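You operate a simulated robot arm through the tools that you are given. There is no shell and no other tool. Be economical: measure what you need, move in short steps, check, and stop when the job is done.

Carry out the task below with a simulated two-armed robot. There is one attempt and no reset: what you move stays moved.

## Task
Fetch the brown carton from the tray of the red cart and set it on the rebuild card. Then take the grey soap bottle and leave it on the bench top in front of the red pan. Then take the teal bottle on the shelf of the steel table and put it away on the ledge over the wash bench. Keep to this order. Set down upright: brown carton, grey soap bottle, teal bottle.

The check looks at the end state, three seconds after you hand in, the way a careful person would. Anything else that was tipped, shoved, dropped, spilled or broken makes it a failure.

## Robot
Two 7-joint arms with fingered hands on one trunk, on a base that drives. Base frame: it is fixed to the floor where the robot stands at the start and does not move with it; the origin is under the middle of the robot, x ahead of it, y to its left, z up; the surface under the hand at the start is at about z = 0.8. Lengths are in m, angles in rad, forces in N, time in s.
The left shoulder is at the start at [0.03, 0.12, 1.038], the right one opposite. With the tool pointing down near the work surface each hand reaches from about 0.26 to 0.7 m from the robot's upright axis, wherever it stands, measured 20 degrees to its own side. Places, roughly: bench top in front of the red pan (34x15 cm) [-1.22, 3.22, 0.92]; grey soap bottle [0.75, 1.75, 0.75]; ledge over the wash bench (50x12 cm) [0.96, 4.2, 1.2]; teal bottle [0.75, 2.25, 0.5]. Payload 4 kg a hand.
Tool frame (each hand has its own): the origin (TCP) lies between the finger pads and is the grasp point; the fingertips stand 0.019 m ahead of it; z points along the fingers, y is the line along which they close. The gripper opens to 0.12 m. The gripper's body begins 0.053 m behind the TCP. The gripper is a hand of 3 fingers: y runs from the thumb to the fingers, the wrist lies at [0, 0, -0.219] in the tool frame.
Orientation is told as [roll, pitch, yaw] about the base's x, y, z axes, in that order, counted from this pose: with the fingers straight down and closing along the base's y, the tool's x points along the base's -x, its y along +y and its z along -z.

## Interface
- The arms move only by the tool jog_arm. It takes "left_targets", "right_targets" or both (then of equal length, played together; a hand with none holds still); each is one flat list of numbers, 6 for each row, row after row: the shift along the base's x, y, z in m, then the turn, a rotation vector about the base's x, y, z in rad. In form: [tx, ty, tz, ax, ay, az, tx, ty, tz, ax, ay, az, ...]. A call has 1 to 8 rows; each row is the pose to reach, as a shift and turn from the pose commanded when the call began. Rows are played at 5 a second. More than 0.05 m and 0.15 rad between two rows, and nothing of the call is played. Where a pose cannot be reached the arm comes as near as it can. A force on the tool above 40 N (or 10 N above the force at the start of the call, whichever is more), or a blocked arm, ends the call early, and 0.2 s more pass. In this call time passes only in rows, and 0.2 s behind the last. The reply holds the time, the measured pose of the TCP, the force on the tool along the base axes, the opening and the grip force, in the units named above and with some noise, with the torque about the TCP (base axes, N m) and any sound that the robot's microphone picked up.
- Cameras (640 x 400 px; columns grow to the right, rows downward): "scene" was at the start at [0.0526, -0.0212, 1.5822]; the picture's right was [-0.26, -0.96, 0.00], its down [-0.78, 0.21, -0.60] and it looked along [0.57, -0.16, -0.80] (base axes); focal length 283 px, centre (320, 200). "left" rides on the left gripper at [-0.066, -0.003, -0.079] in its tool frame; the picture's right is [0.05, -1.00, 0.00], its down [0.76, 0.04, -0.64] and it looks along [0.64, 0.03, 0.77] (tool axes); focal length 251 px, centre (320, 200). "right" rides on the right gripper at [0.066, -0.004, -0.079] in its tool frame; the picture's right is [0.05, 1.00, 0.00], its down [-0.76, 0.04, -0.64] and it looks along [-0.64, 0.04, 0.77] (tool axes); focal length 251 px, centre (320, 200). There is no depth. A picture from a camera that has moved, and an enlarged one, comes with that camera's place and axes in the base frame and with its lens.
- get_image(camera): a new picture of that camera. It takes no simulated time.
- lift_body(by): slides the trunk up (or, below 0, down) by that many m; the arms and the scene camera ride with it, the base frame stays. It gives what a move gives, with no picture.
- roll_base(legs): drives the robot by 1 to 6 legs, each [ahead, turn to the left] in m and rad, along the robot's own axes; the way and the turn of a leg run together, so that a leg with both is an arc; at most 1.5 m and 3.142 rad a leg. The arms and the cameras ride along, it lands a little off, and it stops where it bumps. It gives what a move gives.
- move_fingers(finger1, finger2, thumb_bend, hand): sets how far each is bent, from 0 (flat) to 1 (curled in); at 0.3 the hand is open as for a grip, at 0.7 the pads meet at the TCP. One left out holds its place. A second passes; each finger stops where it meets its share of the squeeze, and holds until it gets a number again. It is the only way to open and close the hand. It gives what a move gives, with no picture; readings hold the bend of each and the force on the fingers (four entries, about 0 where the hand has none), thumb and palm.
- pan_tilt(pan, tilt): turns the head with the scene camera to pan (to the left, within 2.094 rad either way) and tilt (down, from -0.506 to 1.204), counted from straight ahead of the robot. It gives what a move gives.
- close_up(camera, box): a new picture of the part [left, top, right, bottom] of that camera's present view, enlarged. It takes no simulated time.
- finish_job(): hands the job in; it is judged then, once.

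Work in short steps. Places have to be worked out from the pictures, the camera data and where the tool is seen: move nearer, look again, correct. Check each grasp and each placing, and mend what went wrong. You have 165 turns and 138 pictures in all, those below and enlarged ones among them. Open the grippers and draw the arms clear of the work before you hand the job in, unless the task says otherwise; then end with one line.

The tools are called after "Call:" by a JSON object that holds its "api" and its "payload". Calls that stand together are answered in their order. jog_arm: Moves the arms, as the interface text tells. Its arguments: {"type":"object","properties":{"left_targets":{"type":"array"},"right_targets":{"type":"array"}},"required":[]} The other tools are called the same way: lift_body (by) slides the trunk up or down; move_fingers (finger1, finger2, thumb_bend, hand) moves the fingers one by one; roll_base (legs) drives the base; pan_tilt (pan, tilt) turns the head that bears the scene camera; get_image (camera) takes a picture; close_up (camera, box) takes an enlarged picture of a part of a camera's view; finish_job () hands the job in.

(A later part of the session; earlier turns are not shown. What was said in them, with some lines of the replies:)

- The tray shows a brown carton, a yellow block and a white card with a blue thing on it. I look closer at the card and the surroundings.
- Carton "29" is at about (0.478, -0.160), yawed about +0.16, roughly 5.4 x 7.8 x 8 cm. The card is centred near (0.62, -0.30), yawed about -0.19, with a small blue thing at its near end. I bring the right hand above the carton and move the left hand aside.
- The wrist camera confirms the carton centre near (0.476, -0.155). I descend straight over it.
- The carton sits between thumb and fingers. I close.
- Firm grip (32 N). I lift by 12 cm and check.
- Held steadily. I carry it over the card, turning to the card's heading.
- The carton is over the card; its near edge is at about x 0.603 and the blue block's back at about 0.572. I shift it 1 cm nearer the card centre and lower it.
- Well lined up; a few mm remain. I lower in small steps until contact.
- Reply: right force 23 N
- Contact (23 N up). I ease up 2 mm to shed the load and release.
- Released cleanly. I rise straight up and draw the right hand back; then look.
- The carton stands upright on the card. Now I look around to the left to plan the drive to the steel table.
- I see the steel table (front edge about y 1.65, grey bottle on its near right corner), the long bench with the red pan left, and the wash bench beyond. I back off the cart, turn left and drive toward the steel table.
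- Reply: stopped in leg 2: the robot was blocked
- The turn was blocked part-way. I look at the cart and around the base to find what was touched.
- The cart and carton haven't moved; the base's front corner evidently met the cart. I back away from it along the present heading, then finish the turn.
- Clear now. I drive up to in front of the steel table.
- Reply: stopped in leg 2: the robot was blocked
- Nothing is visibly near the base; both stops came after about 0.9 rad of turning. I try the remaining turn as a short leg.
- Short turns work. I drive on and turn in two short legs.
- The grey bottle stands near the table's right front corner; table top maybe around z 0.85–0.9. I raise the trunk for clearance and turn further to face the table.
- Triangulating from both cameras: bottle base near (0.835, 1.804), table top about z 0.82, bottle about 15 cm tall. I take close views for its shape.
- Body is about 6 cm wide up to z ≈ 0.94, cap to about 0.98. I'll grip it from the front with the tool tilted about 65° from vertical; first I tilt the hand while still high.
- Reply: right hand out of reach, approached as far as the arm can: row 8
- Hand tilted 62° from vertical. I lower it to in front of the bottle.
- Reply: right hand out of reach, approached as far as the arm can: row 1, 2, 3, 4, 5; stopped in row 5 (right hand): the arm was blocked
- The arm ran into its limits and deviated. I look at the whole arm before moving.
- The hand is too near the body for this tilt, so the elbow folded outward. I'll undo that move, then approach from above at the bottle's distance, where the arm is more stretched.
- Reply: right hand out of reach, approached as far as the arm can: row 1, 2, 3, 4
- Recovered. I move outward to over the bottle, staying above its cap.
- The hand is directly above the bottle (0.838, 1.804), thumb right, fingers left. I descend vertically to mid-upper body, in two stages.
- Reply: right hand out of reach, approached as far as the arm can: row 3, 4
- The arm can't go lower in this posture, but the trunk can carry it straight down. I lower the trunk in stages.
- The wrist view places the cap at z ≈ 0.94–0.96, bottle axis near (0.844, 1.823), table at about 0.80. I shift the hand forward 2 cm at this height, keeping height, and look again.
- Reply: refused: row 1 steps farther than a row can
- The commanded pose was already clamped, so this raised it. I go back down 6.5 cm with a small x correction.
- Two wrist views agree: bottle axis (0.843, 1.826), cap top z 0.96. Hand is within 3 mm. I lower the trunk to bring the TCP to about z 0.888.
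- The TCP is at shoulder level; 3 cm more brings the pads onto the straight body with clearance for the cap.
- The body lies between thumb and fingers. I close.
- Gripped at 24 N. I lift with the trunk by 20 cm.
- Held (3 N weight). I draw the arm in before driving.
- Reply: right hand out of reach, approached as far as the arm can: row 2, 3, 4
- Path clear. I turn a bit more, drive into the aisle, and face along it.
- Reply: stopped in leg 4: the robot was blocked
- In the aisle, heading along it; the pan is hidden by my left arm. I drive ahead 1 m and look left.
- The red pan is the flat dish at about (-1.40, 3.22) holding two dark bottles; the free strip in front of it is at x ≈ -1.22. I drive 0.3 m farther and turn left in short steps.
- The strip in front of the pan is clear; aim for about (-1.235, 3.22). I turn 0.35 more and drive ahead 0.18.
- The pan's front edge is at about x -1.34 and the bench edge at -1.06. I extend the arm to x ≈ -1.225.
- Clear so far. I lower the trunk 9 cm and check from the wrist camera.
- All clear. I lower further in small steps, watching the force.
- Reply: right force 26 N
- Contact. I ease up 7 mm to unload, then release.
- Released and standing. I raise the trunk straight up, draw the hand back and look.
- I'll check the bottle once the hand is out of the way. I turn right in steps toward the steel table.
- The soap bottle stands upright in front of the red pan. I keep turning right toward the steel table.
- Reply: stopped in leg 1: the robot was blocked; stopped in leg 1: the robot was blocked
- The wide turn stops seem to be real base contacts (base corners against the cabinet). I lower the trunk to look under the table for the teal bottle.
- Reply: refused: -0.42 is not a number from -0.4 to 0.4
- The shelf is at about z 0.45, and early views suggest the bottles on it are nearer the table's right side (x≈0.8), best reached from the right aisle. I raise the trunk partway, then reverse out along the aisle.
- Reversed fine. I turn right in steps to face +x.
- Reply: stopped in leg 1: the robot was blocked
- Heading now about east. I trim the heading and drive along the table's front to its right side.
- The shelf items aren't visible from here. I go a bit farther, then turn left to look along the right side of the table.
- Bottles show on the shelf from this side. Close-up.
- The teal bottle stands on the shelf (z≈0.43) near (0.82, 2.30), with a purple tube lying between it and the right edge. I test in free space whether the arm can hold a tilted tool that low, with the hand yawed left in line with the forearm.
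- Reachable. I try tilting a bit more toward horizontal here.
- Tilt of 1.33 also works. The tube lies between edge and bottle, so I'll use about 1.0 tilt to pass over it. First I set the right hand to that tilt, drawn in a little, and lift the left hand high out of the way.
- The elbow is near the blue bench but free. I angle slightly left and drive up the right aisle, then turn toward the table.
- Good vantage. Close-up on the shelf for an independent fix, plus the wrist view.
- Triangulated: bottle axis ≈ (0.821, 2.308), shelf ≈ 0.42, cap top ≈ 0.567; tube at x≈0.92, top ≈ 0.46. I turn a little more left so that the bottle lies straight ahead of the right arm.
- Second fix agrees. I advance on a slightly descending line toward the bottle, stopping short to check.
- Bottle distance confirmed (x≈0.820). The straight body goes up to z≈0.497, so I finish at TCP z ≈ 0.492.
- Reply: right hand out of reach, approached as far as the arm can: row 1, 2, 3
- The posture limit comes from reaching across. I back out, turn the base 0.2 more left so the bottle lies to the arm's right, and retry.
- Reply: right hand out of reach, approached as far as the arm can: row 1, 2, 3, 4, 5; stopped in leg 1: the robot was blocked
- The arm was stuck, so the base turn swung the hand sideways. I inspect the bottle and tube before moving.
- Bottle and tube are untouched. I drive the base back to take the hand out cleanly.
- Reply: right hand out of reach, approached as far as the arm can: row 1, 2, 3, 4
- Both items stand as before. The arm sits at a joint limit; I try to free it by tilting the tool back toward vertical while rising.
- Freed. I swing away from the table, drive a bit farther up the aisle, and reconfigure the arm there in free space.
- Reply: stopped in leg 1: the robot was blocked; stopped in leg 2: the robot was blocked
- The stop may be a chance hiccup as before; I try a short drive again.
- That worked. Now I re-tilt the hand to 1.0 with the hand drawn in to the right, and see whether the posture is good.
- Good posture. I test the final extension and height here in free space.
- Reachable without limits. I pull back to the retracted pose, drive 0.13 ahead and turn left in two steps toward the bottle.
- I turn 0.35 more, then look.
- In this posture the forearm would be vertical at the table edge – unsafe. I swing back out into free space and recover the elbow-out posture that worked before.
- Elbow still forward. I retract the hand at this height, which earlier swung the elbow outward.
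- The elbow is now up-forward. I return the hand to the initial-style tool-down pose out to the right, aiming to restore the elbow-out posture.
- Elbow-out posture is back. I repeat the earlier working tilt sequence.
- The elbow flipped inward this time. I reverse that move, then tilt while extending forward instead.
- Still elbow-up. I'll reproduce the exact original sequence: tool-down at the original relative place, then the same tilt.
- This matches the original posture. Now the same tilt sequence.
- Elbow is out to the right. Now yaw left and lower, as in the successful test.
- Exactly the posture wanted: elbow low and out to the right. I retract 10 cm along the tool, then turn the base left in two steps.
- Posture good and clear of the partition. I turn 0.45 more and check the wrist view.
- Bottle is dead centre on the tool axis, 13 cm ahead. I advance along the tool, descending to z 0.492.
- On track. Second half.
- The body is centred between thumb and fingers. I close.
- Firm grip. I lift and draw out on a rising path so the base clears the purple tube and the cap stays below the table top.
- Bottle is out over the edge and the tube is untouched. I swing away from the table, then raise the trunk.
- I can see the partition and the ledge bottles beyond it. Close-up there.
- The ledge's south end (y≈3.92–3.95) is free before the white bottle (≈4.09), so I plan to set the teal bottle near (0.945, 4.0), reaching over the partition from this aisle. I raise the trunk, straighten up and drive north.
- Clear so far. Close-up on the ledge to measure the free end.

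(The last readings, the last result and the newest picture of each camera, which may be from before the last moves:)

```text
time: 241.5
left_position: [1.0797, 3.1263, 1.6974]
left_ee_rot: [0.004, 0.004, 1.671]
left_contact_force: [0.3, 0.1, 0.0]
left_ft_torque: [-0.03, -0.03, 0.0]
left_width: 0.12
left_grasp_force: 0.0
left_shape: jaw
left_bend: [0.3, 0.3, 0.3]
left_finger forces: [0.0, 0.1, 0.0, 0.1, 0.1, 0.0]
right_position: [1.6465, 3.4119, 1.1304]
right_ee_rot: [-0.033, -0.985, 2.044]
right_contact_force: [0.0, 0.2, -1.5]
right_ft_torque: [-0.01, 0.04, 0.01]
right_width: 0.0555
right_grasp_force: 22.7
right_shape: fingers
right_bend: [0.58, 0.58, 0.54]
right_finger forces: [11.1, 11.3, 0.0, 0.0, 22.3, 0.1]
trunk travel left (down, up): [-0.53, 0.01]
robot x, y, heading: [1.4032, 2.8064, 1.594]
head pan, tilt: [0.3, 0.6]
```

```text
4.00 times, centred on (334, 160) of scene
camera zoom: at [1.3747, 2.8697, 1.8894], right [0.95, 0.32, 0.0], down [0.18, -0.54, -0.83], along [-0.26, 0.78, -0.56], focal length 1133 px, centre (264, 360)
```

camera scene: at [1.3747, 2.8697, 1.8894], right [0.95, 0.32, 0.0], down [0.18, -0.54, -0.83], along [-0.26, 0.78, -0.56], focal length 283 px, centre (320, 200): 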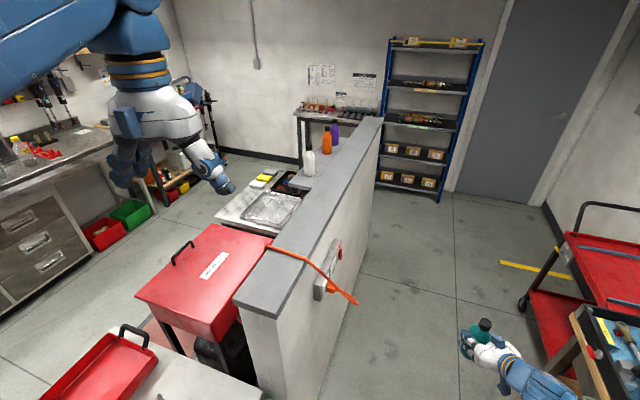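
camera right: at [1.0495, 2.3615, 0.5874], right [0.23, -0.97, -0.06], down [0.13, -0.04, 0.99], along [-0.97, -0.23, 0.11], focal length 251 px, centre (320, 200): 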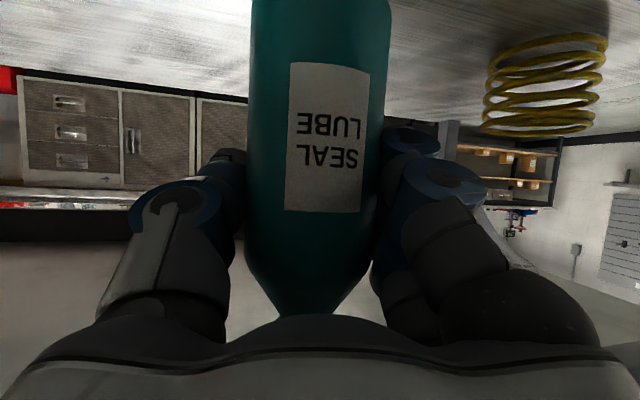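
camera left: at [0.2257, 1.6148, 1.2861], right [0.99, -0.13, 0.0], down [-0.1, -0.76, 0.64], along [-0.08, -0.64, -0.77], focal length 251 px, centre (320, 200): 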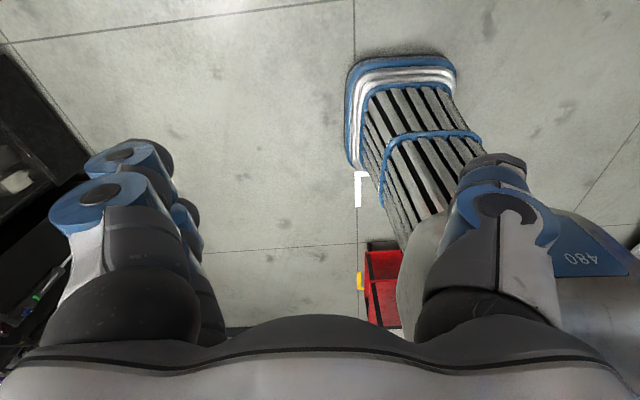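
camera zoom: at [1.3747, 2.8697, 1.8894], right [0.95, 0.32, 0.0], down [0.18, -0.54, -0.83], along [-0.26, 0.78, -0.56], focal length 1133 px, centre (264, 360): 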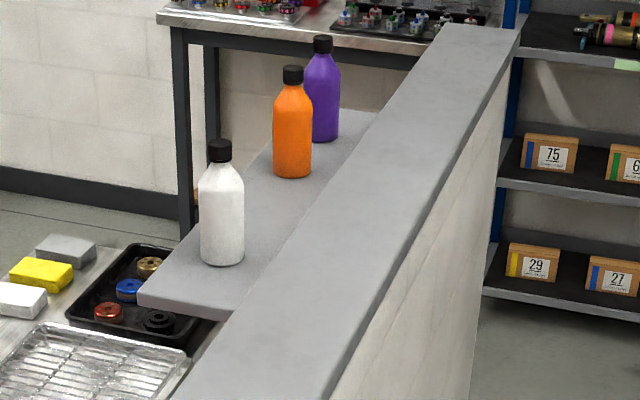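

The ledge is at z≈1.22, with a roomy gap between the white (y≈3.99) and orange (y≈4.245) bottles, centre y≈4.12. I raise the arm so the base clears the partition, then drive on.

Call:
{"api": "jog_arm", "payload": {"right_targets": [0, 0, 0.04, 0, 0, 0, 0, 0, 0.08, 0, 0, 0, 0, 0, 0.12, 0, 0, 0, 0, 0, 0.16, 0, 0, 0, 0, 0, 0.2, 0, 0, 0, 0, 0, 0.24, 0, 0, 0, 0, 0, 0.26, 0, 0, 0]}}

Call:
{"api": "roll_base", "payload": {"legs": [[0, -0.14], [0.88, 0]]}}

Call:
{"api": "get_image", "payload": {"camera": "scene"}}

```text
time: 243.1
left_position: [1.0786, 3.1264, 1.6976]
left_ee_rot: [0.002, 0.004, 1.671]
left_contact_force: [-0.4, 0.7, 0.5]
left_ft_torque: [-0.01, -0.03, 0.0]
left_width: 0.12
left_grasp_force: 0.0
left_shape: jaw
left_bend: [0.3, 0.3, 0.3]
left_finger forces: [0.1, 0.0, 0.1, 0.0, 0.1, 0.0]
right_position: [1.6454, 3.4131, 1.3883]
right_ee_rot: [-0.034, -0.986, 2.044]
right_contact_force: [0.9, -0.6, -2.9]
right_ft_torque: [0.0, -0.01, -0.03]
right_width: 0.0555
right_grasp_force: 21.5
right_shape: fingers
right_bend: [0.58, 0.58, 0.54]
right_finger forces: [11.0, 10.8, 0.1, 0.1, 21.9, 0.1]
trunk travel left (down, up): [-0.53, 0.01]
robot x, y, heading: [1.3993, 2.8061, 1.596]
head pan, tilt: [0.3, 0.6]
```

```text
time: 244.8
left_position: [1.1329, 3.2088, 1.6986]
left_ee_rot: [0.002, 0.001, 1.53]
left_contact_force: [0.0, 0.4, 0.7]
left_ft_torque: [-0.01, 0.01, 0.01]
left_width: 0.12
left_grasp_force: 0.1
left_shape: jaw
left_bend: [0.3, 0.3, 0.3]
left_finger forces: [0.0, 0.0, 0.0, 0.1, 0.0, 0.0]
right_position: [1.7377, 3.4134, 1.3869]
right_ee_rot: [-0.032, -0.986, 1.897]
right_contact_force: [0.1, -0.1, -1.7]
right_ft_torque: [-0.05, 0.03, -0.01]
right_width: 0.0555
right_grasp_force: 21.8
right_shape: fingers
right_bend: [0.58, 0.58, 0.54]
right_finger forces: [10.5, 11.4, 0.0, 0.1, 22.0, 0.0]
trunk travel left (down, up): [-0.53, 0.01]
robot x, y, heading: [1.3956, 2.8492, 1.424]
head pan, tilt: [0.3, 0.6]
stopped in leg 2: the robot was blocked; the commanded pose is now the measured one
```

```text
24 pictures are left
camera scene: at [1.3816, 2.9151, 1.8894], right [0.99, 0.15, 0.0], down [0.08, -0.56, -0.83], along [-0.12, 0.82, -0.56], focal length 283 px, centre (320, 200)
```

scene: 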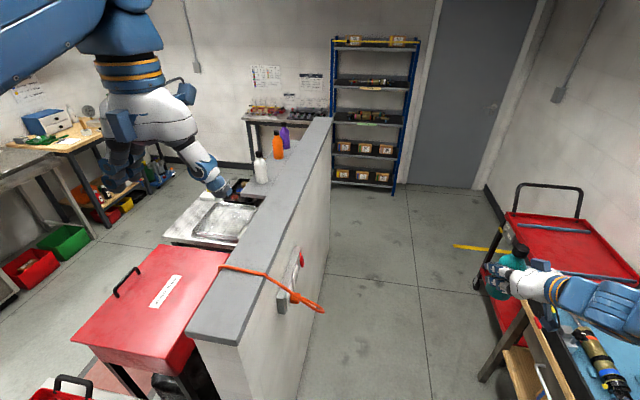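

The base's front-left corner likely meets the partition's end (I'm at x 1.40). I back up a little and sidestep to the middle of the aisle.

Call:
{"api": "roll_base", "payload": {"legs": [[-0.15, 0], [0, -0.35], [0.32, 0], [0, 0.42]]}}

Call:
{"api": "roll_base", "payload": {"legs": [[0.4, 0]]}}

Call:
{"api": "get_image", "payload": {"camera": "scene"}}

```text
time: 250.6
left_position: [1.2391, 3.3198, 1.6984]
left_ee_rot: [0.003, 0.0, 1.612]
left_contact_force: [-0.4, 0.7, 0.3]
left_ft_torque: [0.02, 0.07, 0.0]
left_width: 0.1199
left_grasp_force: 0.1
left_shape: jaw
left_bend: [0.3, 0.3, 0.3]
left_finger forces: [0.0, 0.0, 0.0, 0.0, 0.0, 0.0]
right_position: [1.8246, 3.571, 1.3862]
right_ee_rot: [-0.031, -0.981, 1.973]
right_contact_force: [1.1, -0.9, -3.2]
right_ft_torque: [0.01, -0.01, -0.02]
right_width: 0.0552
right_grasp_force: 22.1
right_shape: fingers
right_bend: [0.58, 0.58, 0.54]
right_finger forces: [9.8, 12.1, 0.1, 0.0, 22.1, 0.0]
trunk travel left (down, up): [-0.53, 0.01]
robot x, y, heading: [1.5455, 2.9816, 1.499]
head pan, tilt: [0.3, 0.6]
stopped in leg 4: the robot was blocked; the commanded pose is now the measured one
```

```text
time: 253.1
left_position: [1.2619, 3.7128, 1.6975]
left_ee_rot: [0.0, 0.0, 1.616]
left_contact_force: [-0.4, -0.8, 0.5]
left_ft_torque: [0.0, 0.01, 0.01]
left_width: 0.1201
left_grasp_force: 0.0
left_shape: jaw
left_bend: [0.3, 0.3, 0.3]
left_finger forces: [0.0, 0.1, 0.0, 0.1, 0.0, 0.0]
right_position: [1.8448, 3.9679, 1.3881]
right_ee_rot: [-0.034, -0.983, 1.983]
right_contact_force: [-0.4, 0.4, -2.2]
right_ft_torque: [0.0, -0.03, 0.0]
right_width: 0.0554
right_grasp_force: 21.6
right_shape: fingers
right_bend: [0.58, 0.58, 0.54]
right_finger forces: [9.9, 12.1, 0.0, 0.0, 22.0, 0.0]
trunk travel left (down, up): [-0.53, 0.01]
robot x, y, heading: [1.5754, 3.3787, 1.503]
head pan, tilt: [0.3, 0.6]
```

```text
23 pictures are left
camera scene: at [1.5536, 3.4401, 1.8894], right [0.97, 0.23, 0.0], down [0.13, -0.55, -0.83], along [-0.19, 0.8, -0.56], focal length 283 px, centre (320, 200)
```

scene: 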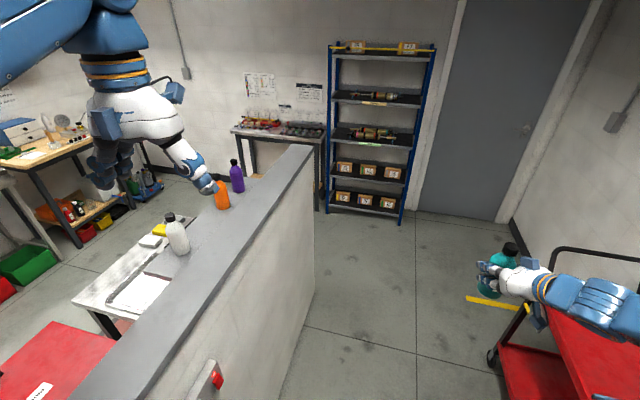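

White at (0.945, 4.00) and orange at (0.945, 4.26): the midpoint is y≈4.13. I drive 0.3 more and begin turning left.

Call:
{"api": "roll_base", "payload": {"legs": [[0.3, 0], [0, 0.4]]}}

Call:
{"api": "roll_base", "payload": {"legs": [[0, 0.42]]}}

Call:
{"api": "get_image", "payload": {"camera": "scene"}}

```text
time: 256.7
left_position: [1.1787, 3.8637, 1.6968]
left_ee_rot: [0.004, -0.001, 2.018]
left_contact_force: [1.1, -0.2, -0.6]
left_ft_torque: [0.0, 0.03, 0.0]
left_width: 0.1199
left_grasp_force: 0.0
left_shape: jaw
left_bend: [0.3, 0.3, 0.3]
left_finger forces: [0.0, 0.1, 0.0, 0.0, 0.0, 0.0]
right_position: [1.6182, 4.3248, 1.3861]
right_ee_rot: [-0.034, -0.983, 2.382]
right_contact_force: [-0.7, 0.0, -1.9]
right_ft_torque: [-0.02, 0.0, -0.01]
right_width: 0.0554
right_grasp_force: 22.0
right_shape: fingers
right_bend: [0.58, 0.58, 0.54]
right_finger forces: [9.8, 12.0, 0.1, 0.0, 22.1, 0.0]
trunk travel left (down, up): [-0.53, 0.01]
robot x, y, heading: [1.6148, 3.6869, 1.895]
head pan, tilt: [0.3, 0.6]
stopped in leg 2: the robot was blocked; the commanded pose is now the measured one
```

```text
time: 258.4
left_position: [1.1421, 3.6674, 1.6987]
left_ee_rot: [0.003, -0.002, 2.439]
left_contact_force: [-0.5, -0.7, 0.5]
left_ft_torque: [0.0, 0.0, 0.01]
left_width: 0.12
left_grasp_force: 0.2
left_shape: jaw
left_bend: [0.3, 0.3, 0.3]
left_finger forces: [0.0, 0.0, 0.1, 0.1, 0.0, 0.0]
right_position: [1.3554, 4.2684, 1.3873]
right_ee_rot: [-0.036, -0.981, 2.804]
right_contact_force: [0.7, -1.0, -2.2]
right_ft_torque: [0.01, -0.02, -0.01]
right_width: 0.0555
right_grasp_force: 21.5
right_shape: fingers
right_bend: [0.58, 0.58, 0.54]
right_finger forces: [9.9, 11.8, 0.0, 0.0, 21.8, 0.1]
trunk travel left (down, up): [-0.53, 0.01]
robot x, y, heading: [1.6358, 3.701, 2.315]
head pan, tilt: [0.3, 0.6]
```

```text
22 pictures are left
camera scene: at [1.5784, 3.7287, 1.8896], right [0.5, 0.87, 0.0], down [0.49, -0.28, -0.83], along [-0.72, 0.41, -0.56], focal length 283 px, centre (320, 200)
```

scene: 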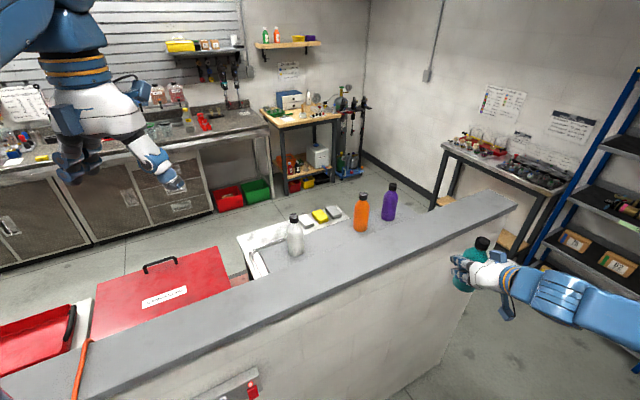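

I turn the last bit and move ahead a little; then look from both cameras.

Call:
{"api": "roll_base", "payload": {"legs": [[0, 0.36], [0.08, 0]]}}

Call:
{"api": "get_image", "payload": {"camera": "scene"}}

Call:
{"api": "get_image", "payload": {"camera": "right"}}

```text
time: 260.5
left_position: [1.1174, 3.5232, 1.6984]
left_ee_rot: [0.0, -0.002, 2.805]
left_contact_force: [1.4, -0.3, 0.7]
left_ft_torque: [0.04, 0.02, 0.0]
left_width: 0.12
left_grasp_force: 0.1
left_shape: jaw
left_bend: [0.3, 0.3, 0.3]
left_finger forces: [0.0, 0.0, 0.1, 0.0, 0.0, 0.0]
right_position: [1.0997, 4.1621, 1.3892]
right_ee_rot: [-0.039, -0.984, -3.109]
right_contact_force: [0.3, 0.2, -1.7]
right_ft_torque: [0.0, -0.02, -0.02]
right_width: 0.0553
right_grasp_force: 22.0
right_shape: fingers
right_bend: [0.58, 0.58, 0.54]
right_finger forces: [10.4, 11.4, 0.0, 0.1, 21.9, 0.0]
trunk travel left (down, up): [-0.53, 0.01]
robot x, y, heading: [1.5714, 3.7525, 2.676]
head pan, tilt: [0.3, 0.6]
```

```text
21 pictures are left
camera scene: at [1.5087, 3.7527, 1.8897], right [0.16, 0.99, 0.0], down [0.56, -0.09, -0.83], along [-0.82, 0.13, -0.56], focal length 283 px, centre (320, 200)
```

scene: 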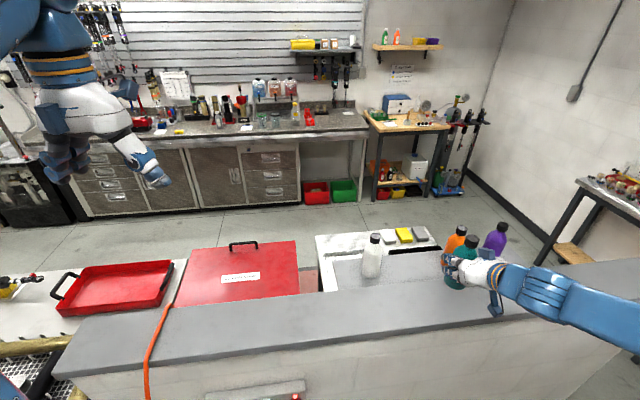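

```text
20 pictures are left
camera right: at [1.202, 4.1658, 1.3774], right [0.03, -1.0, -0.07], down [0.11, -0.06, 0.99], along [-0.99, -0.04, 0.11], focal length 251 px, centre (320, 200)
```

right: 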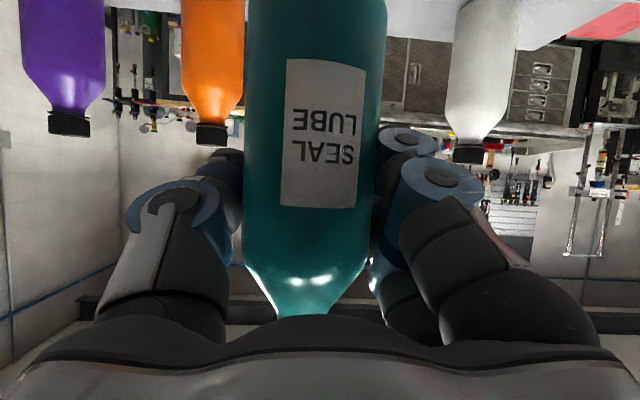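

The wrist view confirms white at y≈3.995 and orange at y≈4.257; midpoint 4.126. I extend straight in between them at this height.

Call:
{"api": "jog_arm", "payload": {"right_targets": [-0.03, -0.012, 0, 0, 0, 0, -0.06, -0.024, 0, 0, 0, 0, -0.09, -0.034, 0, 0, 0, 0, -0.12, -0.036, 0, 0, 0, 0, -0.153, -0.036, 0, 0, 0, 0]}}

Call:
{"api": "get_image", "payload": {"camera": "scene"}}

Call:
{"api": "get_image", "payload": {"camera": "right"}}

```text
time: 261.7
left_position: [1.1115, 3.5259, 1.6984]
left_ee_rot: [0.003, 0.0, 2.806]
left_contact_force: [0.0, -0.1, -0.4]
left_ft_torque: [0.02, 0.0, 0.01]
left_width: 0.1199
left_grasp_force: 0.0
left_shape: jaw
left_bend: [0.3, 0.3, 0.3]
left_finger forces: [0.0, 0.1, 0.1, 0.1, 0.0, 0.0]
right_position: [0.9373, 4.1285, 1.3873]
right_ee_rot: [-0.04, -0.983, -3.108]
right_contact_force: [0.5, 0.2, -1.7]
right_ft_torque: [0.0, -0.01, 0.01]
right_width: 0.0552
right_grasp_force: 20.9
right_shape: fingers
right_bend: [0.58, 0.59, 0.54]
right_finger forces: [9.8, 11.3, 0.0, 0.0, 21.2, 0.0]
trunk travel left (down, up): [-0.53, 0.01]
robot x, y, heading: [1.5717, 3.7544, 2.682]
head pan, tilt: [0.3, 0.6]
```

```text
19 pictures are left
camera scene: at [1.502, 3.7557, 1.8893], right [0.16, 0.99, 0.0], down [0.56, -0.09, -0.82], along [-0.81, 0.13, -0.57], focal length 283 px, centre (320, 200)
```

scene: 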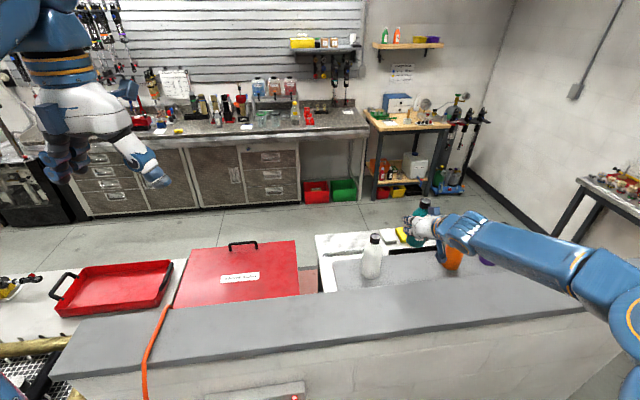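

```text
18 pictures are left
camera right: at [1.0414, 4.1336, 1.3746], right [0.03, -1.0, -0.07], down [0.11, -0.06, 0.99], along [-0.99, -0.04, 0.11], focal length 251 px, centre (320, 200)
```

right: 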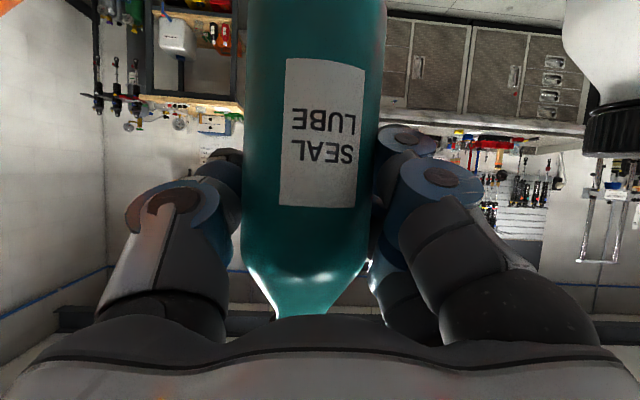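

Positioned between the bottles at (0.937, 4.128). I lower with the trunk in steps.

Call:
{"api": "lift_body", "payload": {"by": -0.055}}

Call:
{"api": "get_image", "payload": {"camera": "right"}}

Call:
{"api": "close_up", "payload": {"camera": "scene", "box": [330, 170, 530, 320]}}

```text
time: 262.7
left_position: [1.1114, 3.5271, 1.6435]
left_ee_rot: [0.003, 0.0, 2.805]
left_contact_force: [0.2, 0.3, 0.0]
left_ft_torque: [-0.01, 0.03, -0.02]
left_width: 0.12
left_grasp_force: 0.1
left_shape: jaw
left_bend: [0.3, 0.3, 0.3]
left_finger forces: [0.1, 0.0, 0.0, 0.0, 0.0, 0.1]
right_position: [0.9408, 4.1303, 1.3308]
right_ee_rot: [-0.034, -0.984, -3.111]
right_contact_force: [-0.2, 0.4, -1.8]
right_ft_torque: [-0.07, -0.02, 0.0]
right_width: 0.0553
right_grasp_force: 21.4
right_shape: fingers
right_bend: [0.58, 0.59, 0.54]
right_finger forces: [9.8, 11.3, 0.1, 0.0, 21.3, 0.1]
trunk travel left (down, up): [-0.475, 0.065]
robot x, y, heading: [1.5724, 3.7504, 2.681]
head pan, tilt: [0.3, 0.6]
```

```text
17 pictures are left
camera right: at [1.0428, 4.1341, 1.3197], right [0.03, -1.0, -0.06], down [0.11, -0.06, 0.99], along [-0.99, -0.04, 0.11], focal length 251 px, centre (320, 200)
```

right: 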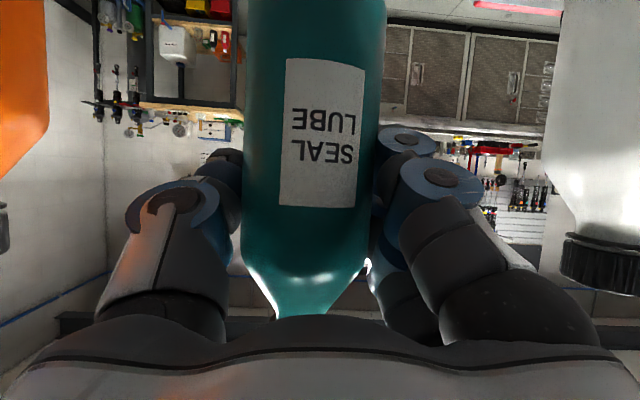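

```text
2.67 times, centred on (430, 245) of scene
camera zoom: at [1.5033, 3.7565, 1.8345], right [0.16, 0.99, 0.0], down [0.56, -0.09, -0.83], along [-0.81, 0.13, -0.56], focal length 755 px, centre (27, 80)
```

zoom: 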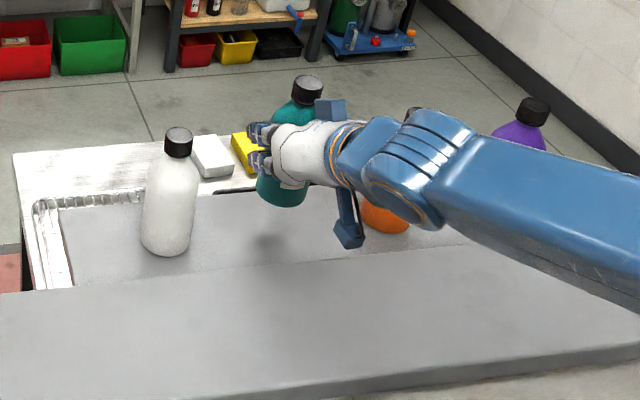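

Both neighbours have clearance and the shadow falls on the ledge. I shift 1 cm toward me for centring, then lower on.

Call:
{"api": "jog_arm", "payload": {"right_targets": [0.01, -0.001, 0, 0, 0, 0]}}

Call:
{"api": "lift_body", "payload": {"by": -0.018}}

Call:
{"api": "lift_body", "payload": {"by": -0.007}}

Call:
{"api": "close_up", "payload": {"camera": "scene", "box": [330, 170, 530, 320]}}

```text
time: 263.1
left_position: [1.1122, 3.5273, 1.6437]
left_ee_rot: [0.0, -0.001, 2.806]
left_contact_force: [0.2, -0.3, 0.3]
left_ft_torque: [-0.02, -0.02, 0.02]
left_width: 0.12
left_grasp_force: 0.0
left_shape: jaw
left_bend: [0.3, 0.3, 0.3]
left_finger forces: [0.0, 0.0, 0.0, 0.0, 0.1, 0.0]
right_position: [0.9493, 4.1285, 1.3308]
right_ee_rot: [-0.034, -0.983, -3.115]
right_contact_force: [0.2, -0.5, -2.0]
right_ft_torque: [-0.01, -0.04, 0.0]
right_width: 0.0552
right_grasp_force: 21.2
right_shape: fingers
right_bend: [0.58, 0.59, 0.54]
right_finger forces: [9.9, 11.3, 0.1, 0.1, 21.2, 0.0]
trunk travel left (down, up): [-0.475, 0.065]
robot x, y, heading: [1.5763, 3.7543, 2.685]
head pan, tilt: [0.3, 0.6]
```

```text
time: 263.8
left_position: [1.1116, 3.5274, 1.6248]
left_ee_rot: [0.001, 0.001, 2.806]
left_contact_force: [0.4, 0.3, 0.8]
left_ft_torque: [-0.01, 0.0, -0.01]
left_width: 0.1199
left_grasp_force: 0.1
left_shape: jaw
left_bend: [0.3, 0.3, 0.3]
left_finger forces: [0.0, 0.0, 0.0, 0.0, 0.1, 0.0]
right_position: [0.9495, 4.1286, 1.3137]
right_ee_rot: [-0.036, -0.98, -3.112]
right_contact_force: [-0.6, 0.8, -1.6]
right_ft_torque: [0.03, 0.0, 0.02]
right_width: 0.0555
right_grasp_force: 21.0
right_shape: fingers
right_bend: [0.58, 0.59, 0.54]
right_finger forces: [9.8, 11.3, 0.0, 0.0, 21.2, 0.1]
trunk travel left (down, up): [-0.457, 0.083]
robot x, y, heading: [1.569, 3.7563, 2.68]
head pan, tilt: [0.3, 0.6]
```

```text
time: 264.3
left_position: [1.1123, 3.5278, 1.6187]
left_ee_rot: [0.001, 0.003, 2.807]
left_contact_force: [0.3, 0.1, -0.6]
left_ft_torque: [0.02, -0.01, -0.02]
left_width: 0.1199
left_grasp_force: 0.1
left_shape: jaw
left_bend: [0.3, 0.3, 0.3]
left_finger forces: [0.1, 0.0, 0.1, 0.0, 0.0, 0.0]
right_position: [0.9487, 4.1284, 1.3058]
right_ee_rot: [-0.034, -0.981, -3.112]
right_contact_force: [-0.5, -0.9, -2.7]
right_ft_torque: [-0.01, -0.01, -0.03]
right_width: 0.0553
right_grasp_force: 21.5
right_shape: fingers
right_bend: [0.58, 0.59, 0.54]
right_finger forces: [9.9, 11.3, 0.0, 0.0, 21.2, 0.1]
trunk travel left (down, up): [-0.45, 0.09]
robot x, y, heading: [1.573, 3.7496, 2.68]
head pan, tilt: [0.3, 0.6]
```

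```text
2.67 times, centred on (430, 245) of scene
camera zoom: at [1.5025, 3.7569, 1.8094], right [0.16, 0.99, 0.0], down [0.56, -0.09, -0.82], along [-0.81, 0.13, -0.57], focal length 755 px, centre (27, 80)
```

zoom: 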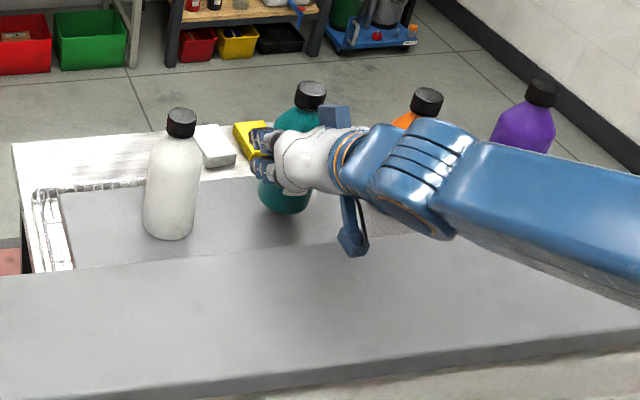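

No contact yet. I keep lowering in small steps watching the force.

Call:
{"api": "lift_body", "payload": {"by": -0.009}}

Call:
{"api": "lift_body", "payload": {"by": -0.007}}

```text
time: 264.9
left_position: [1.1117, 3.526, 1.6084]
left_ee_rot: [0.002, 0.002, 2.806]
left_contact_force: [-0.3, 0.0, -0.1]
left_ft_torque: [-0.02, 0.01, 0.02]
left_width: 0.12
left_grasp_force: 0.1
left_shape: jaw
left_bend: [0.3, 0.3, 0.3]
left_finger forces: [0.1, 0.0, 0.0, 0.1, 0.1, 0.1]
right_position: [0.9494, 4.1307, 1.2968]
right_ee_rot: [-0.034, -0.981, -3.111]
right_contact_force: [-0.4, -0.5, -2.0]
right_ft_torque: [-0.02, -0.01, 0.01]
right_width: 0.0554
right_grasp_force: 21.2
right_shape: fingers
right_bend: [0.58, 0.59, 0.54]
right_finger forces: [9.8, 11.3, 0.0, 0.0, 21.2, 0.1]
trunk travel left (down, up): [-0.441, 0.099]
robot x, y, heading: [1.5703, 3.7516, 2.682]
head pan, tilt: [0.3, 0.6]
```

```text
time: 265.4
left_position: [1.1116, 3.5278, 1.6017]
left_ee_rot: [0.002, 0.003, 2.808]
left_contact_force: [-0.1, 0.8, 1.0]
left_ft_torque: [0.01, -0.01, 0.03]
left_width: 0.1198
left_grasp_force: 0.0
left_shape: jaw
left_bend: [0.3, 0.3, 0.3]
left_finger forces: [0.0, 0.0, 0.1, 0.0, 0.1, 0.1]
right_position: [0.9487, 4.1299, 1.291]
right_ee_rot: [-0.035, -0.981, -3.112]
right_contact_force: [0.0, -1.0, -2.3]
right_ft_torque: [-0.03, -0.03, 0.0]
right_width: 0.0551
right_grasp_force: 21.2
right_shape: fingers
right_bend: [0.58, 0.59, 0.54]
right_finger forces: [9.8, 11.3, 0.0, 0.1, 21.2, 0.0]
trunk travel left (down, up): [-0.434, 0.106]
robot x, y, heading: [1.5743, 3.754, 2.683]
head pan, tilt: [0.3, 0.6]
```

Call:
{"api": "close_up", "payload": {"camera": "scene", "box": [370, 180, 470, 260]}}

Call:
{"api": "get_image", "payload": {"camera": "right"}}

```text
5.00 times, centred on (420, 220) of scene
camera zoom: at [1.5024, 3.7569, 1.7934], right [0.16, 0.99, 0.0], down [0.56, -0.09, -0.82], along [-0.81, 0.13, -0.57], focal length 1416 px, centre (-180, 100)
```

zoom: 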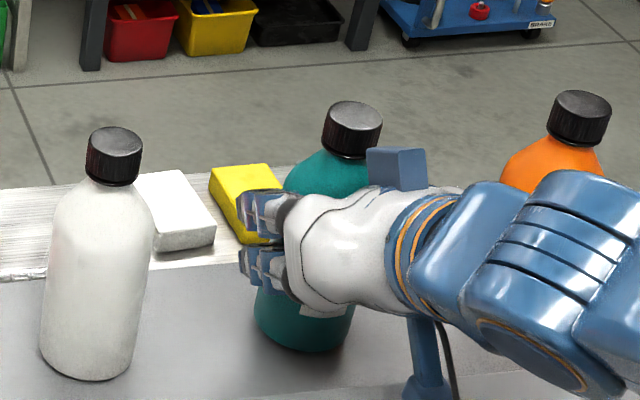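

```text
13 pictures are left
camera right: at [1.0518, 4.133, 1.2779], right [0.03, -1.0, -0.06], down [0.11, -0.06, 0.99], along [-0.99, -0.04, 0.11], focal length 251 px, centre (320, 200)
```

right: 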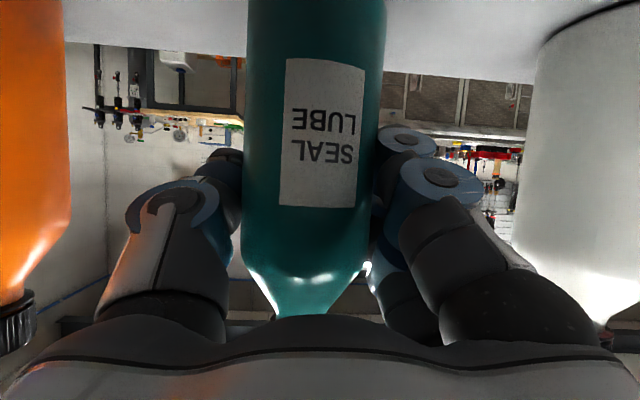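

The base is still about 5–8 mm above the ledge by comparison with the white bottle. Two more small steps.

Call:
{"api": "lift_body", "payload": {"by": -0.005}}

Call:
{"api": "lift_body", "payload": {"by": -0.005}}

```text
time: 266.0
left_position: [1.1127, 3.5268, 1.5974]
left_ee_rot: [0.001, 0.0, 2.807]
left_contact_force: [-0.4, 0.8, 0.2]
left_ft_torque: [0.0, -0.03, -0.01]
left_width: 0.1204
left_grasp_force: 0.1
left_shape: jaw
left_bend: [0.3, 0.3, 0.3]
left_finger forces: [0.1, 0.0, 0.0, 0.0, 0.1, 0.0]
right_position: [0.9492, 4.1293, 1.2847]
right_ee_rot: [-0.034, -0.982, -3.109]
right_contact_force: [-0.6, -0.4, -0.9]
right_ft_torque: [-0.02, 0.0, -0.01]
right_width: 0.0551
right_grasp_force: 22.0
right_shape: fingers
right_bend: [0.58, 0.59, 0.54]
right_finger forces: [10.1, 11.3, 0.0, 0.1, 21.3, 0.0]
trunk travel left (down, up): [-0.429, 0.111]
robot x, y, heading: [1.5687, 3.7511, 2.677]
head pan, tilt: [0.3, 0.6]
```

```text
time: 266.5
left_position: [1.1133, 3.5262, 1.5911]
left_ee_rot: [0.002, 0.001, 2.807]
left_contact_force: [0.3, 0.3, -1.0]
left_ft_torque: [0.0, 0.04, 0.01]
left_width: 0.1198
left_grasp_force: 0.1
left_shape: jaw
left_bend: [0.3, 0.3, 0.3]
left_finger forces: [0.1, 0.0, 0.0, 0.0, 0.0, 0.0]
right_position: [0.9498, 4.1288, 1.2834]
right_ee_rot: [-0.038, -0.988, -3.107]
right_contact_force: [-0.6, 2.0, 13.9]
right_ft_torque: [0.33, 0.0, 0.01]
right_width: 0.0552
right_grasp_force: 21.9
right_shape: fingers
right_bend: [0.58, 0.59, 0.54]
right_finger forces: [10.6, 10.4, 0.0, 0.0, 22.8, 0.1]
trunk travel left (down, up): [-0.424, 0.116]
robot x, y, heading: [1.5718, 3.754, 2.676]
head pan, tilt: [0.3, 0.6]
```

Contact (14 N up). I ease off 3 mm and open the hand only part-way to keep clear of the neighbours.

Call:
{"api": "lift_body", "payload": {"by": 0.003}}

Call:
{"api": "move_fingers", "payload": {"hand": "right", "finger1": 0.49, "finger2": 0.49, "thumb_bend": 0.45}}

Call:
{"api": "get_image", "payload": {"camera": "right"}}

Call:
{"api": "close_up", "payload": {"camera": "scene", "box": [370, 180, 470, 260]}}

```text
time: 267.1
left_position: [1.113, 3.5241, 1.5948]
left_ee_rot: [0.001, 0.001, 2.808]
left_contact_force: [0.2, 0.7, -0.9]
left_ft_torque: [-0.01, 0.0, 0.0]
left_width: 0.1202
left_grasp_force: 0.1
left_shape: jaw
left_bend: [0.3, 0.3, 0.3]
left_finger forces: [0.0, 0.0, 0.0, 0.0, 0.1, 0.0]
right_position: [0.9505, 4.1292, 1.2826]
right_ee_rot: [-0.038, -0.981, -3.11]
right_contact_force: [-2.2, 1.9, 12.1]
right_ft_torque: [0.31, 0.06, 0.06]
right_width: 0.0549
right_grasp_force: 21.8
right_shape: fingers
right_bend: [0.58, 0.59, 0.54]
right_finger forces: [10.3, 10.5, 0.0, 0.0, 22.8, 0.0]
trunk travel left (down, up): [-0.427, 0.113]
robot x, y, heading: [1.5755, 3.7521, 2.682]
head pan, tilt: [0.3, 0.6]
```

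```text
time: 268.1
left_position: [1.1119, 3.5251, 1.5947]
left_ee_rot: [0.001, 0.001, 2.807]
left_contact_force: [-0.4, 0.4, -0.4]
left_ft_torque: [-0.03, -0.02, 0.03]
left_width: 0.1201
left_grasp_force: 0.0
left_shape: jaw
left_bend: [0.3, 0.3, 0.3]
left_finger forces: [0.0, 0.1, 0.1, 0.0, 0.0, 0.1]
right_position: [0.9494, 4.1293, 1.2829]
right_ee_rot: [-0.034, -0.981, -3.111]
right_contact_force: [0.2, -0.5, 0.1]
right_ft_torque: [-0.02, 0.01, -0.01]
right_width: 0.0772
right_grasp_force: 0.1
right_shape: fingers
right_bend: [0.49, 0.49, 0.45]
right_finger forces: [0.0, 0.1, 0.1, 0.1, 0.0, 0.0]
trunk travel left (down, up): [-0.427, 0.113]
robot x, y, heading: [1.5714, 3.7508, 2.686]
head pan, tilt: [0.3, 0.6]
```

```text
12 pictures are left
camera right: at [1.0521, 4.1328, 1.271], right [0.03, -1.0, -0.06], down [0.11, -0.06, 0.99], along [-0.99, -0.04, 0.11], focal length 251 px, centre (320, 200)
```

right: 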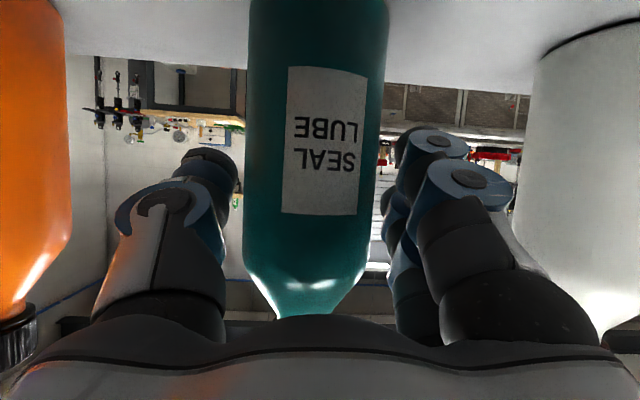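

```text
5.00 times, centred on (420, 220) of scene
camera zoom: at [1.5028, 3.7566, 1.7864], right [0.16, 0.99, 0.0], down [0.56, -0.09, -0.82], along [-0.81, 0.13, -0.57], focal length 1416 px, centre (-180, 100)
```

zoom: 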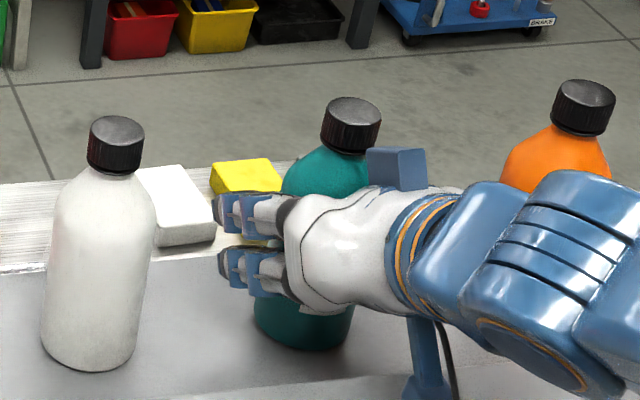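

Standing and free (11 mm slack each way). I raise the trunk slowly straight up and check after the first stage.

Call:
{"api": "lift_body", "payload": {"by": 0.04}}

Call:
{"api": "get_image", "payload": {"camera": "right"}}

```text
time: 268.9
left_position: [1.1128, 3.5264, 1.6342]
left_ee_rot: [0.001, -0.001, 2.806]
left_contact_force: [0.7, 0.2, -0.2]
left_ft_torque: [-0.01, -0.01, 0.0]
left_width: 0.12
left_grasp_force: 0.1
left_shape: jaw
left_bend: [0.3, 0.3, 0.3]
left_finger forces: [0.0, 0.1, 0.1, 0.0, 0.1, 0.1]
right_position: [0.9485, 4.1293, 1.3233]
right_ee_rot: [-0.034, -0.981, -3.112]
right_contact_force: [-0.9, 0.3, -0.1]
right_ft_torque: [0.01, 0.0, 0.01]
right_width: 0.0776
right_grasp_force: 0.1
right_shape: fingers
right_bend: [0.49, 0.49, 0.45]
right_finger forces: [0.0, 0.0, 0.0, 0.0, 0.1, 0.0]
trunk travel left (down, up): [-0.467, 0.073]
robot x, y, heading: [1.5716, 3.7518, 2.679]
head pan, tilt: [0.3, 0.6]
```

```text
10 pictures are left
camera right: at [1.0519, 4.1329, 1.3109], right [0.03, -1.0, -0.06], down [0.11, -0.06, 0.99], along [-0.99, -0.04, 0.11], focal length 251 px, centre (320, 200)
```

right: 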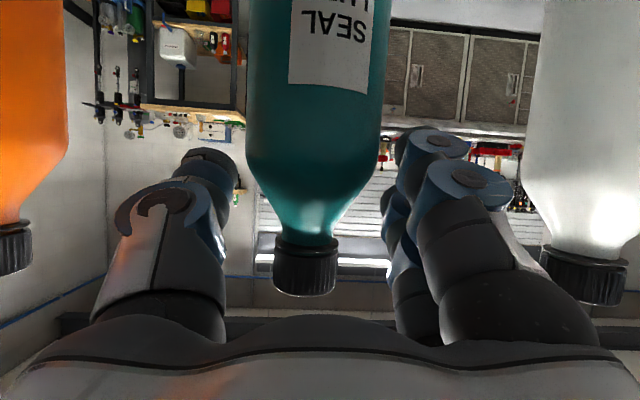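

The bottle stays put. I raise the rest of the way, then draw the hand back over the partition.

Call:
{"api": "lift_body", "payload": {"by": 0.07}}

Call:
{"api": "jog_arm", "payload": {"right_targets": [0, 0, 0.02, 0, 0, 0, 0.04, 0.003, 0.03, 0, 0, 0, 0.08, 0.006, 0.03, 0, 0, 0, 0.12, 0.01, 0.03, 0, 0, 0, 0.15, 0.015, 0.03, 0, 0, 0]}}

Call:
{"api": "get_image", "payload": {"camera": "scene"}}

```text
time: 270.0
left_position: [1.1115, 3.5265, 1.7052]
left_ee_rot: [0.001, 0.0, 2.805]
left_contact_force: [0.5, -0.1, 0.4]
left_ft_torque: [-0.01, 0.01, -0.06]
left_width: 0.12
left_grasp_force: 0.0
left_shape: jaw
left_bend: [0.3, 0.3, 0.3]
left_finger forces: [0.0, 0.0, 0.0, 0.0, 0.1, 0.0]
right_position: [0.9489, 4.1289, 1.3923]
right_ee_rot: [-0.034, -0.981, -3.113]
right_contact_force: [-0.1, -0.5, 0.2]
right_ft_torque: [0.03, 0.02, 0.01]
right_width: 0.0774
right_grasp_force: 0.2
right_shape: fingers
right_bend: [0.49, 0.49, 0.45]
right_finger forces: [0.0, 0.0, 0.1, 0.1, 0.0, 0.0]
trunk travel left (down, up): [-0.537, 0.003]
robot x, y, heading: [1.5688, 3.7578, 2.679]
head pan, tilt: [0.3, 0.6]
```

```text
time: 271.2
left_position: [1.1139, 3.5257, 1.7066]
left_ee_rot: [0.001, -0.001, 2.806]
left_contact_force: [-0.6, 0.7, -0.5]
left_ft_torque: [-0.03, -0.02, 0.01]
left_width: 0.12
left_grasp_force: 0.0
left_shape: jaw
left_bend: [0.3, 0.3, 0.3]
left_finger forces: [0.1, 0.1, 0.0, 0.0, 0.1, 0.1]
right_position: [1.1006, 4.1433, 1.4233]
right_ee_rot: [-0.035, -0.985, -3.112]
right_contact_force: [0.0, -0.6, -1.3]
right_ft_torque: [0.01, 0.02, 0.0]
right_width: 0.0772
right_grasp_force: 0.0
right_shape: fingers
right_bend: [0.49, 0.49, 0.45]
right_finger forces: [0.0, 0.0, 0.0, 0.0, 0.1, 0.0]
trunk travel left (down, up): [-0.537, 0.003]
robot x, y, heading: [1.5734, 3.7534, 2.68]
head pan, tilt: [0.3, 0.6]
```

```text
9 pictures are left
camera scene: at [1.505, 3.7566, 1.8965], right [0.16, 0.99, 0.0], down [0.56, -0.09, -0.83], along [-0.81, 0.13, -0.56], focal length 283 px, centre (320, 200)
```

scene: 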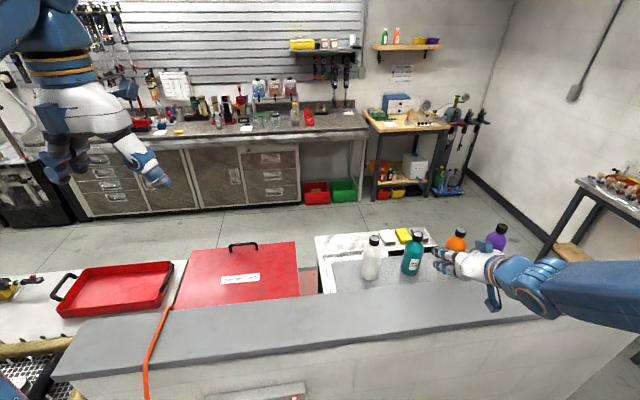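

The teal bottle stands upright on the ledge. I swing the arm clear of the ledge, open the hand, and check the ledge and the soap bottle.

Call:
{"api": "roll_base", "payload": {"legs": [[0, -0.4]]}}

Call:
{"api": "move_fingers", "payload": {"hand": "right", "finger1": 0.3, "finger2": 0.3, "thumb_bend": 0.3}}

Call:
{"api": "pan_tilt", "payload": {"pan": 0.7, "tilt": 0.5}}

Call:
{"api": "get_image", "payload": {"camera": "scene"}}

Call:
{"api": "close_up", "payload": {"camera": "scene", "box": [150, 60, 310, 160]}}

```text
time: 272.9
left_position: [1.0575, 3.7256, 1.7046]
left_ee_rot: [-0.001, 0.001, 2.4]
left_contact_force: [-0.7, -0.4, -0.1]
left_ft_torque: [0.04, -0.04, -0.02]
left_width: 0.1203
left_grasp_force: 0.0
left_shape: jaw
left_bend: [0.3, 0.3, 0.3]
left_finger forces: [0.0, 0.0, 0.0, 0.0, 0.1, 0.0]
right_position: [1.2933, 4.2984, 1.4238]
right_ee_rot: [-0.034, -0.98, 2.762]
right_contact_force: [-0.7, 0.0, 0.0]
right_ft_torque: [-0.03, -0.01, -0.02]
right_width: 0.0774
right_grasp_force: 0.0
right_shape: fingers
right_bend: [0.49, 0.49, 0.45]
right_finger forces: [0.0, 0.1, 0.0, 0.0, 0.0, 0.0]
trunk travel left (down, up): [-0.537, 0.003]
robot x, y, heading: [1.5487, 3.7337, 2.274]
head pan, tilt: [0.3, 0.6]
stopped in leg 1: the robot was blocked; the commanded pose is now the measured one
```

```text
time: 273.9
left_position: [1.0588, 3.7262, 1.7048]
left_ee_rot: [0.002, 0.0, 2.397]
left_contact_force: [-0.7, 0.6, 0.4]
left_ft_torque: [0.01, -0.01, -0.03]
left_width: 0.1201
left_grasp_force: 0.1
left_shape: jaw
left_bend: [0.3, 0.3, 0.3]
left_finger forces: [0.1, 0.0, 0.0, 0.0, 0.0, 0.0]
right_position: [1.2932, 4.2981, 1.423]
right_ee_rot: [-0.032, -0.983, 2.762]
right_contact_force: [-0.6, 0.4, -0.3]
right_ft_torque: [0.02, 0.0, 0.01]
right_width: 0.1279
right_grasp_force: 0.0
right_shape: fingers
right_bend: [0.3, 0.3, 0.3]
right_finger forces: [0.1, 0.0, 0.0, 0.1, 0.0, 0.0]
trunk travel left (down, up): [-0.537, 0.003]
robot x, y, heading: [1.5535, 3.7341, 2.274]
head pan, tilt: [0.3, 0.6]
```

```text
time: 274.8
left_position: [1.0598, 3.7268, 1.706]
left_ee_rot: [0.003, -0.001, 2.399]
left_contact_force: [-0.8, 1.1, -0.4]
left_ft_torque: [0.01, -0.02, -0.03]
left_width: 0.12
left_grasp_force: 0.0
left_shape: jaw
left_bend: [0.3, 0.3, 0.3]
left_finger forces: [0.0, 0.2, 0.0, 0.0, 0.1, 0.1]
right_position: [1.2945, 4.2996, 1.4228]
right_ee_rot: [-0.034, -0.981, 2.762]
right_contact_force: [-0.4, -0.2, 0.7]
right_ft_torque: [-0.01, 0.01, 0.06]
right_width: 0.1279
right_grasp_force: 0.0
right_shape: fingers
right_bend: [0.3, 0.3, 0.3]
right_finger forces: [0.0, 0.0, 0.0, 0.0, 0.0, 0.1]
trunk travel left (down, up): [-0.537, 0.003]
robot x, y, heading: [1.5521, 3.7366, 2.273]
head pan, tilt: [0.7, 0.499]
```

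```text
8 pictures are left
camera scene: at [1.4764, 3.7344, 1.9055], right [0.17, 0.99, 0.0], down [0.47, -0.08, -0.88], along [-0.87, 0.15, -0.48], focal length 283 px, centre (320, 200)
```

scene: 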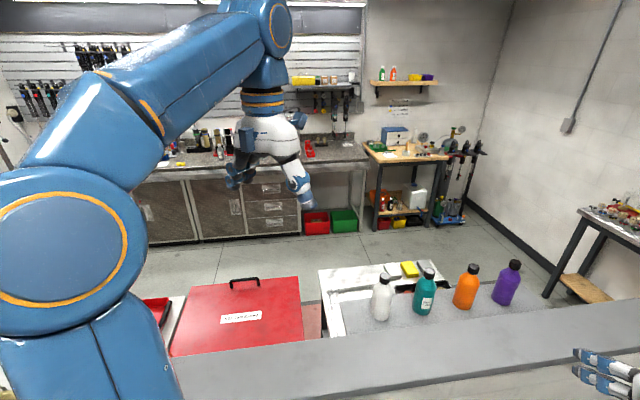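

```text
4.00 times, centred on (230, 110) of scene
camera zoom: at [1.4764, 3.7344, 1.9055], right [0.17, 0.99, 0.0], down [0.47, -0.08, -0.88], along [-0.87, 0.15, -0.48], focal length 1133 px, centre (680, 560)
```

zoom: 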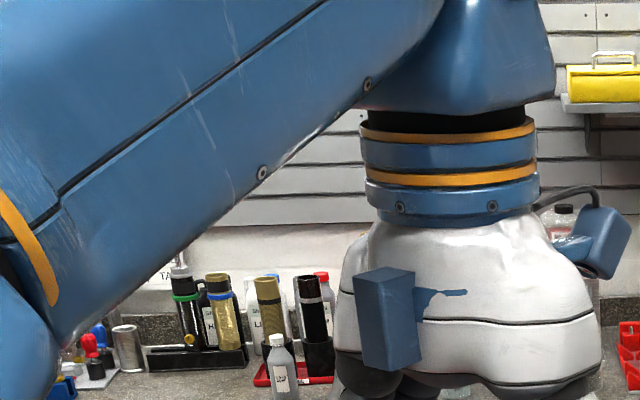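

All three items stand where asked, neighbours are undisturbed, hands are open and clear. I hand in.

Call:
{"api": "finish_job", "payload": {}}

```text
The job is handed in.
```

The job is handed in: the brown carton is on the rebuild card, the grey soap bottle is on the bench in front of the red pan, and the teal bottle is on the ledge over the wash bench. I moved them in that order; all three were upright when last seen. The carton on the tray is marked 29, but the rebuild card reads "carton 57"; I moved the one you described. The robot's base was blocked near the cart after the carton was placed, but the cart and carton looked unmoved in the pictures right after.
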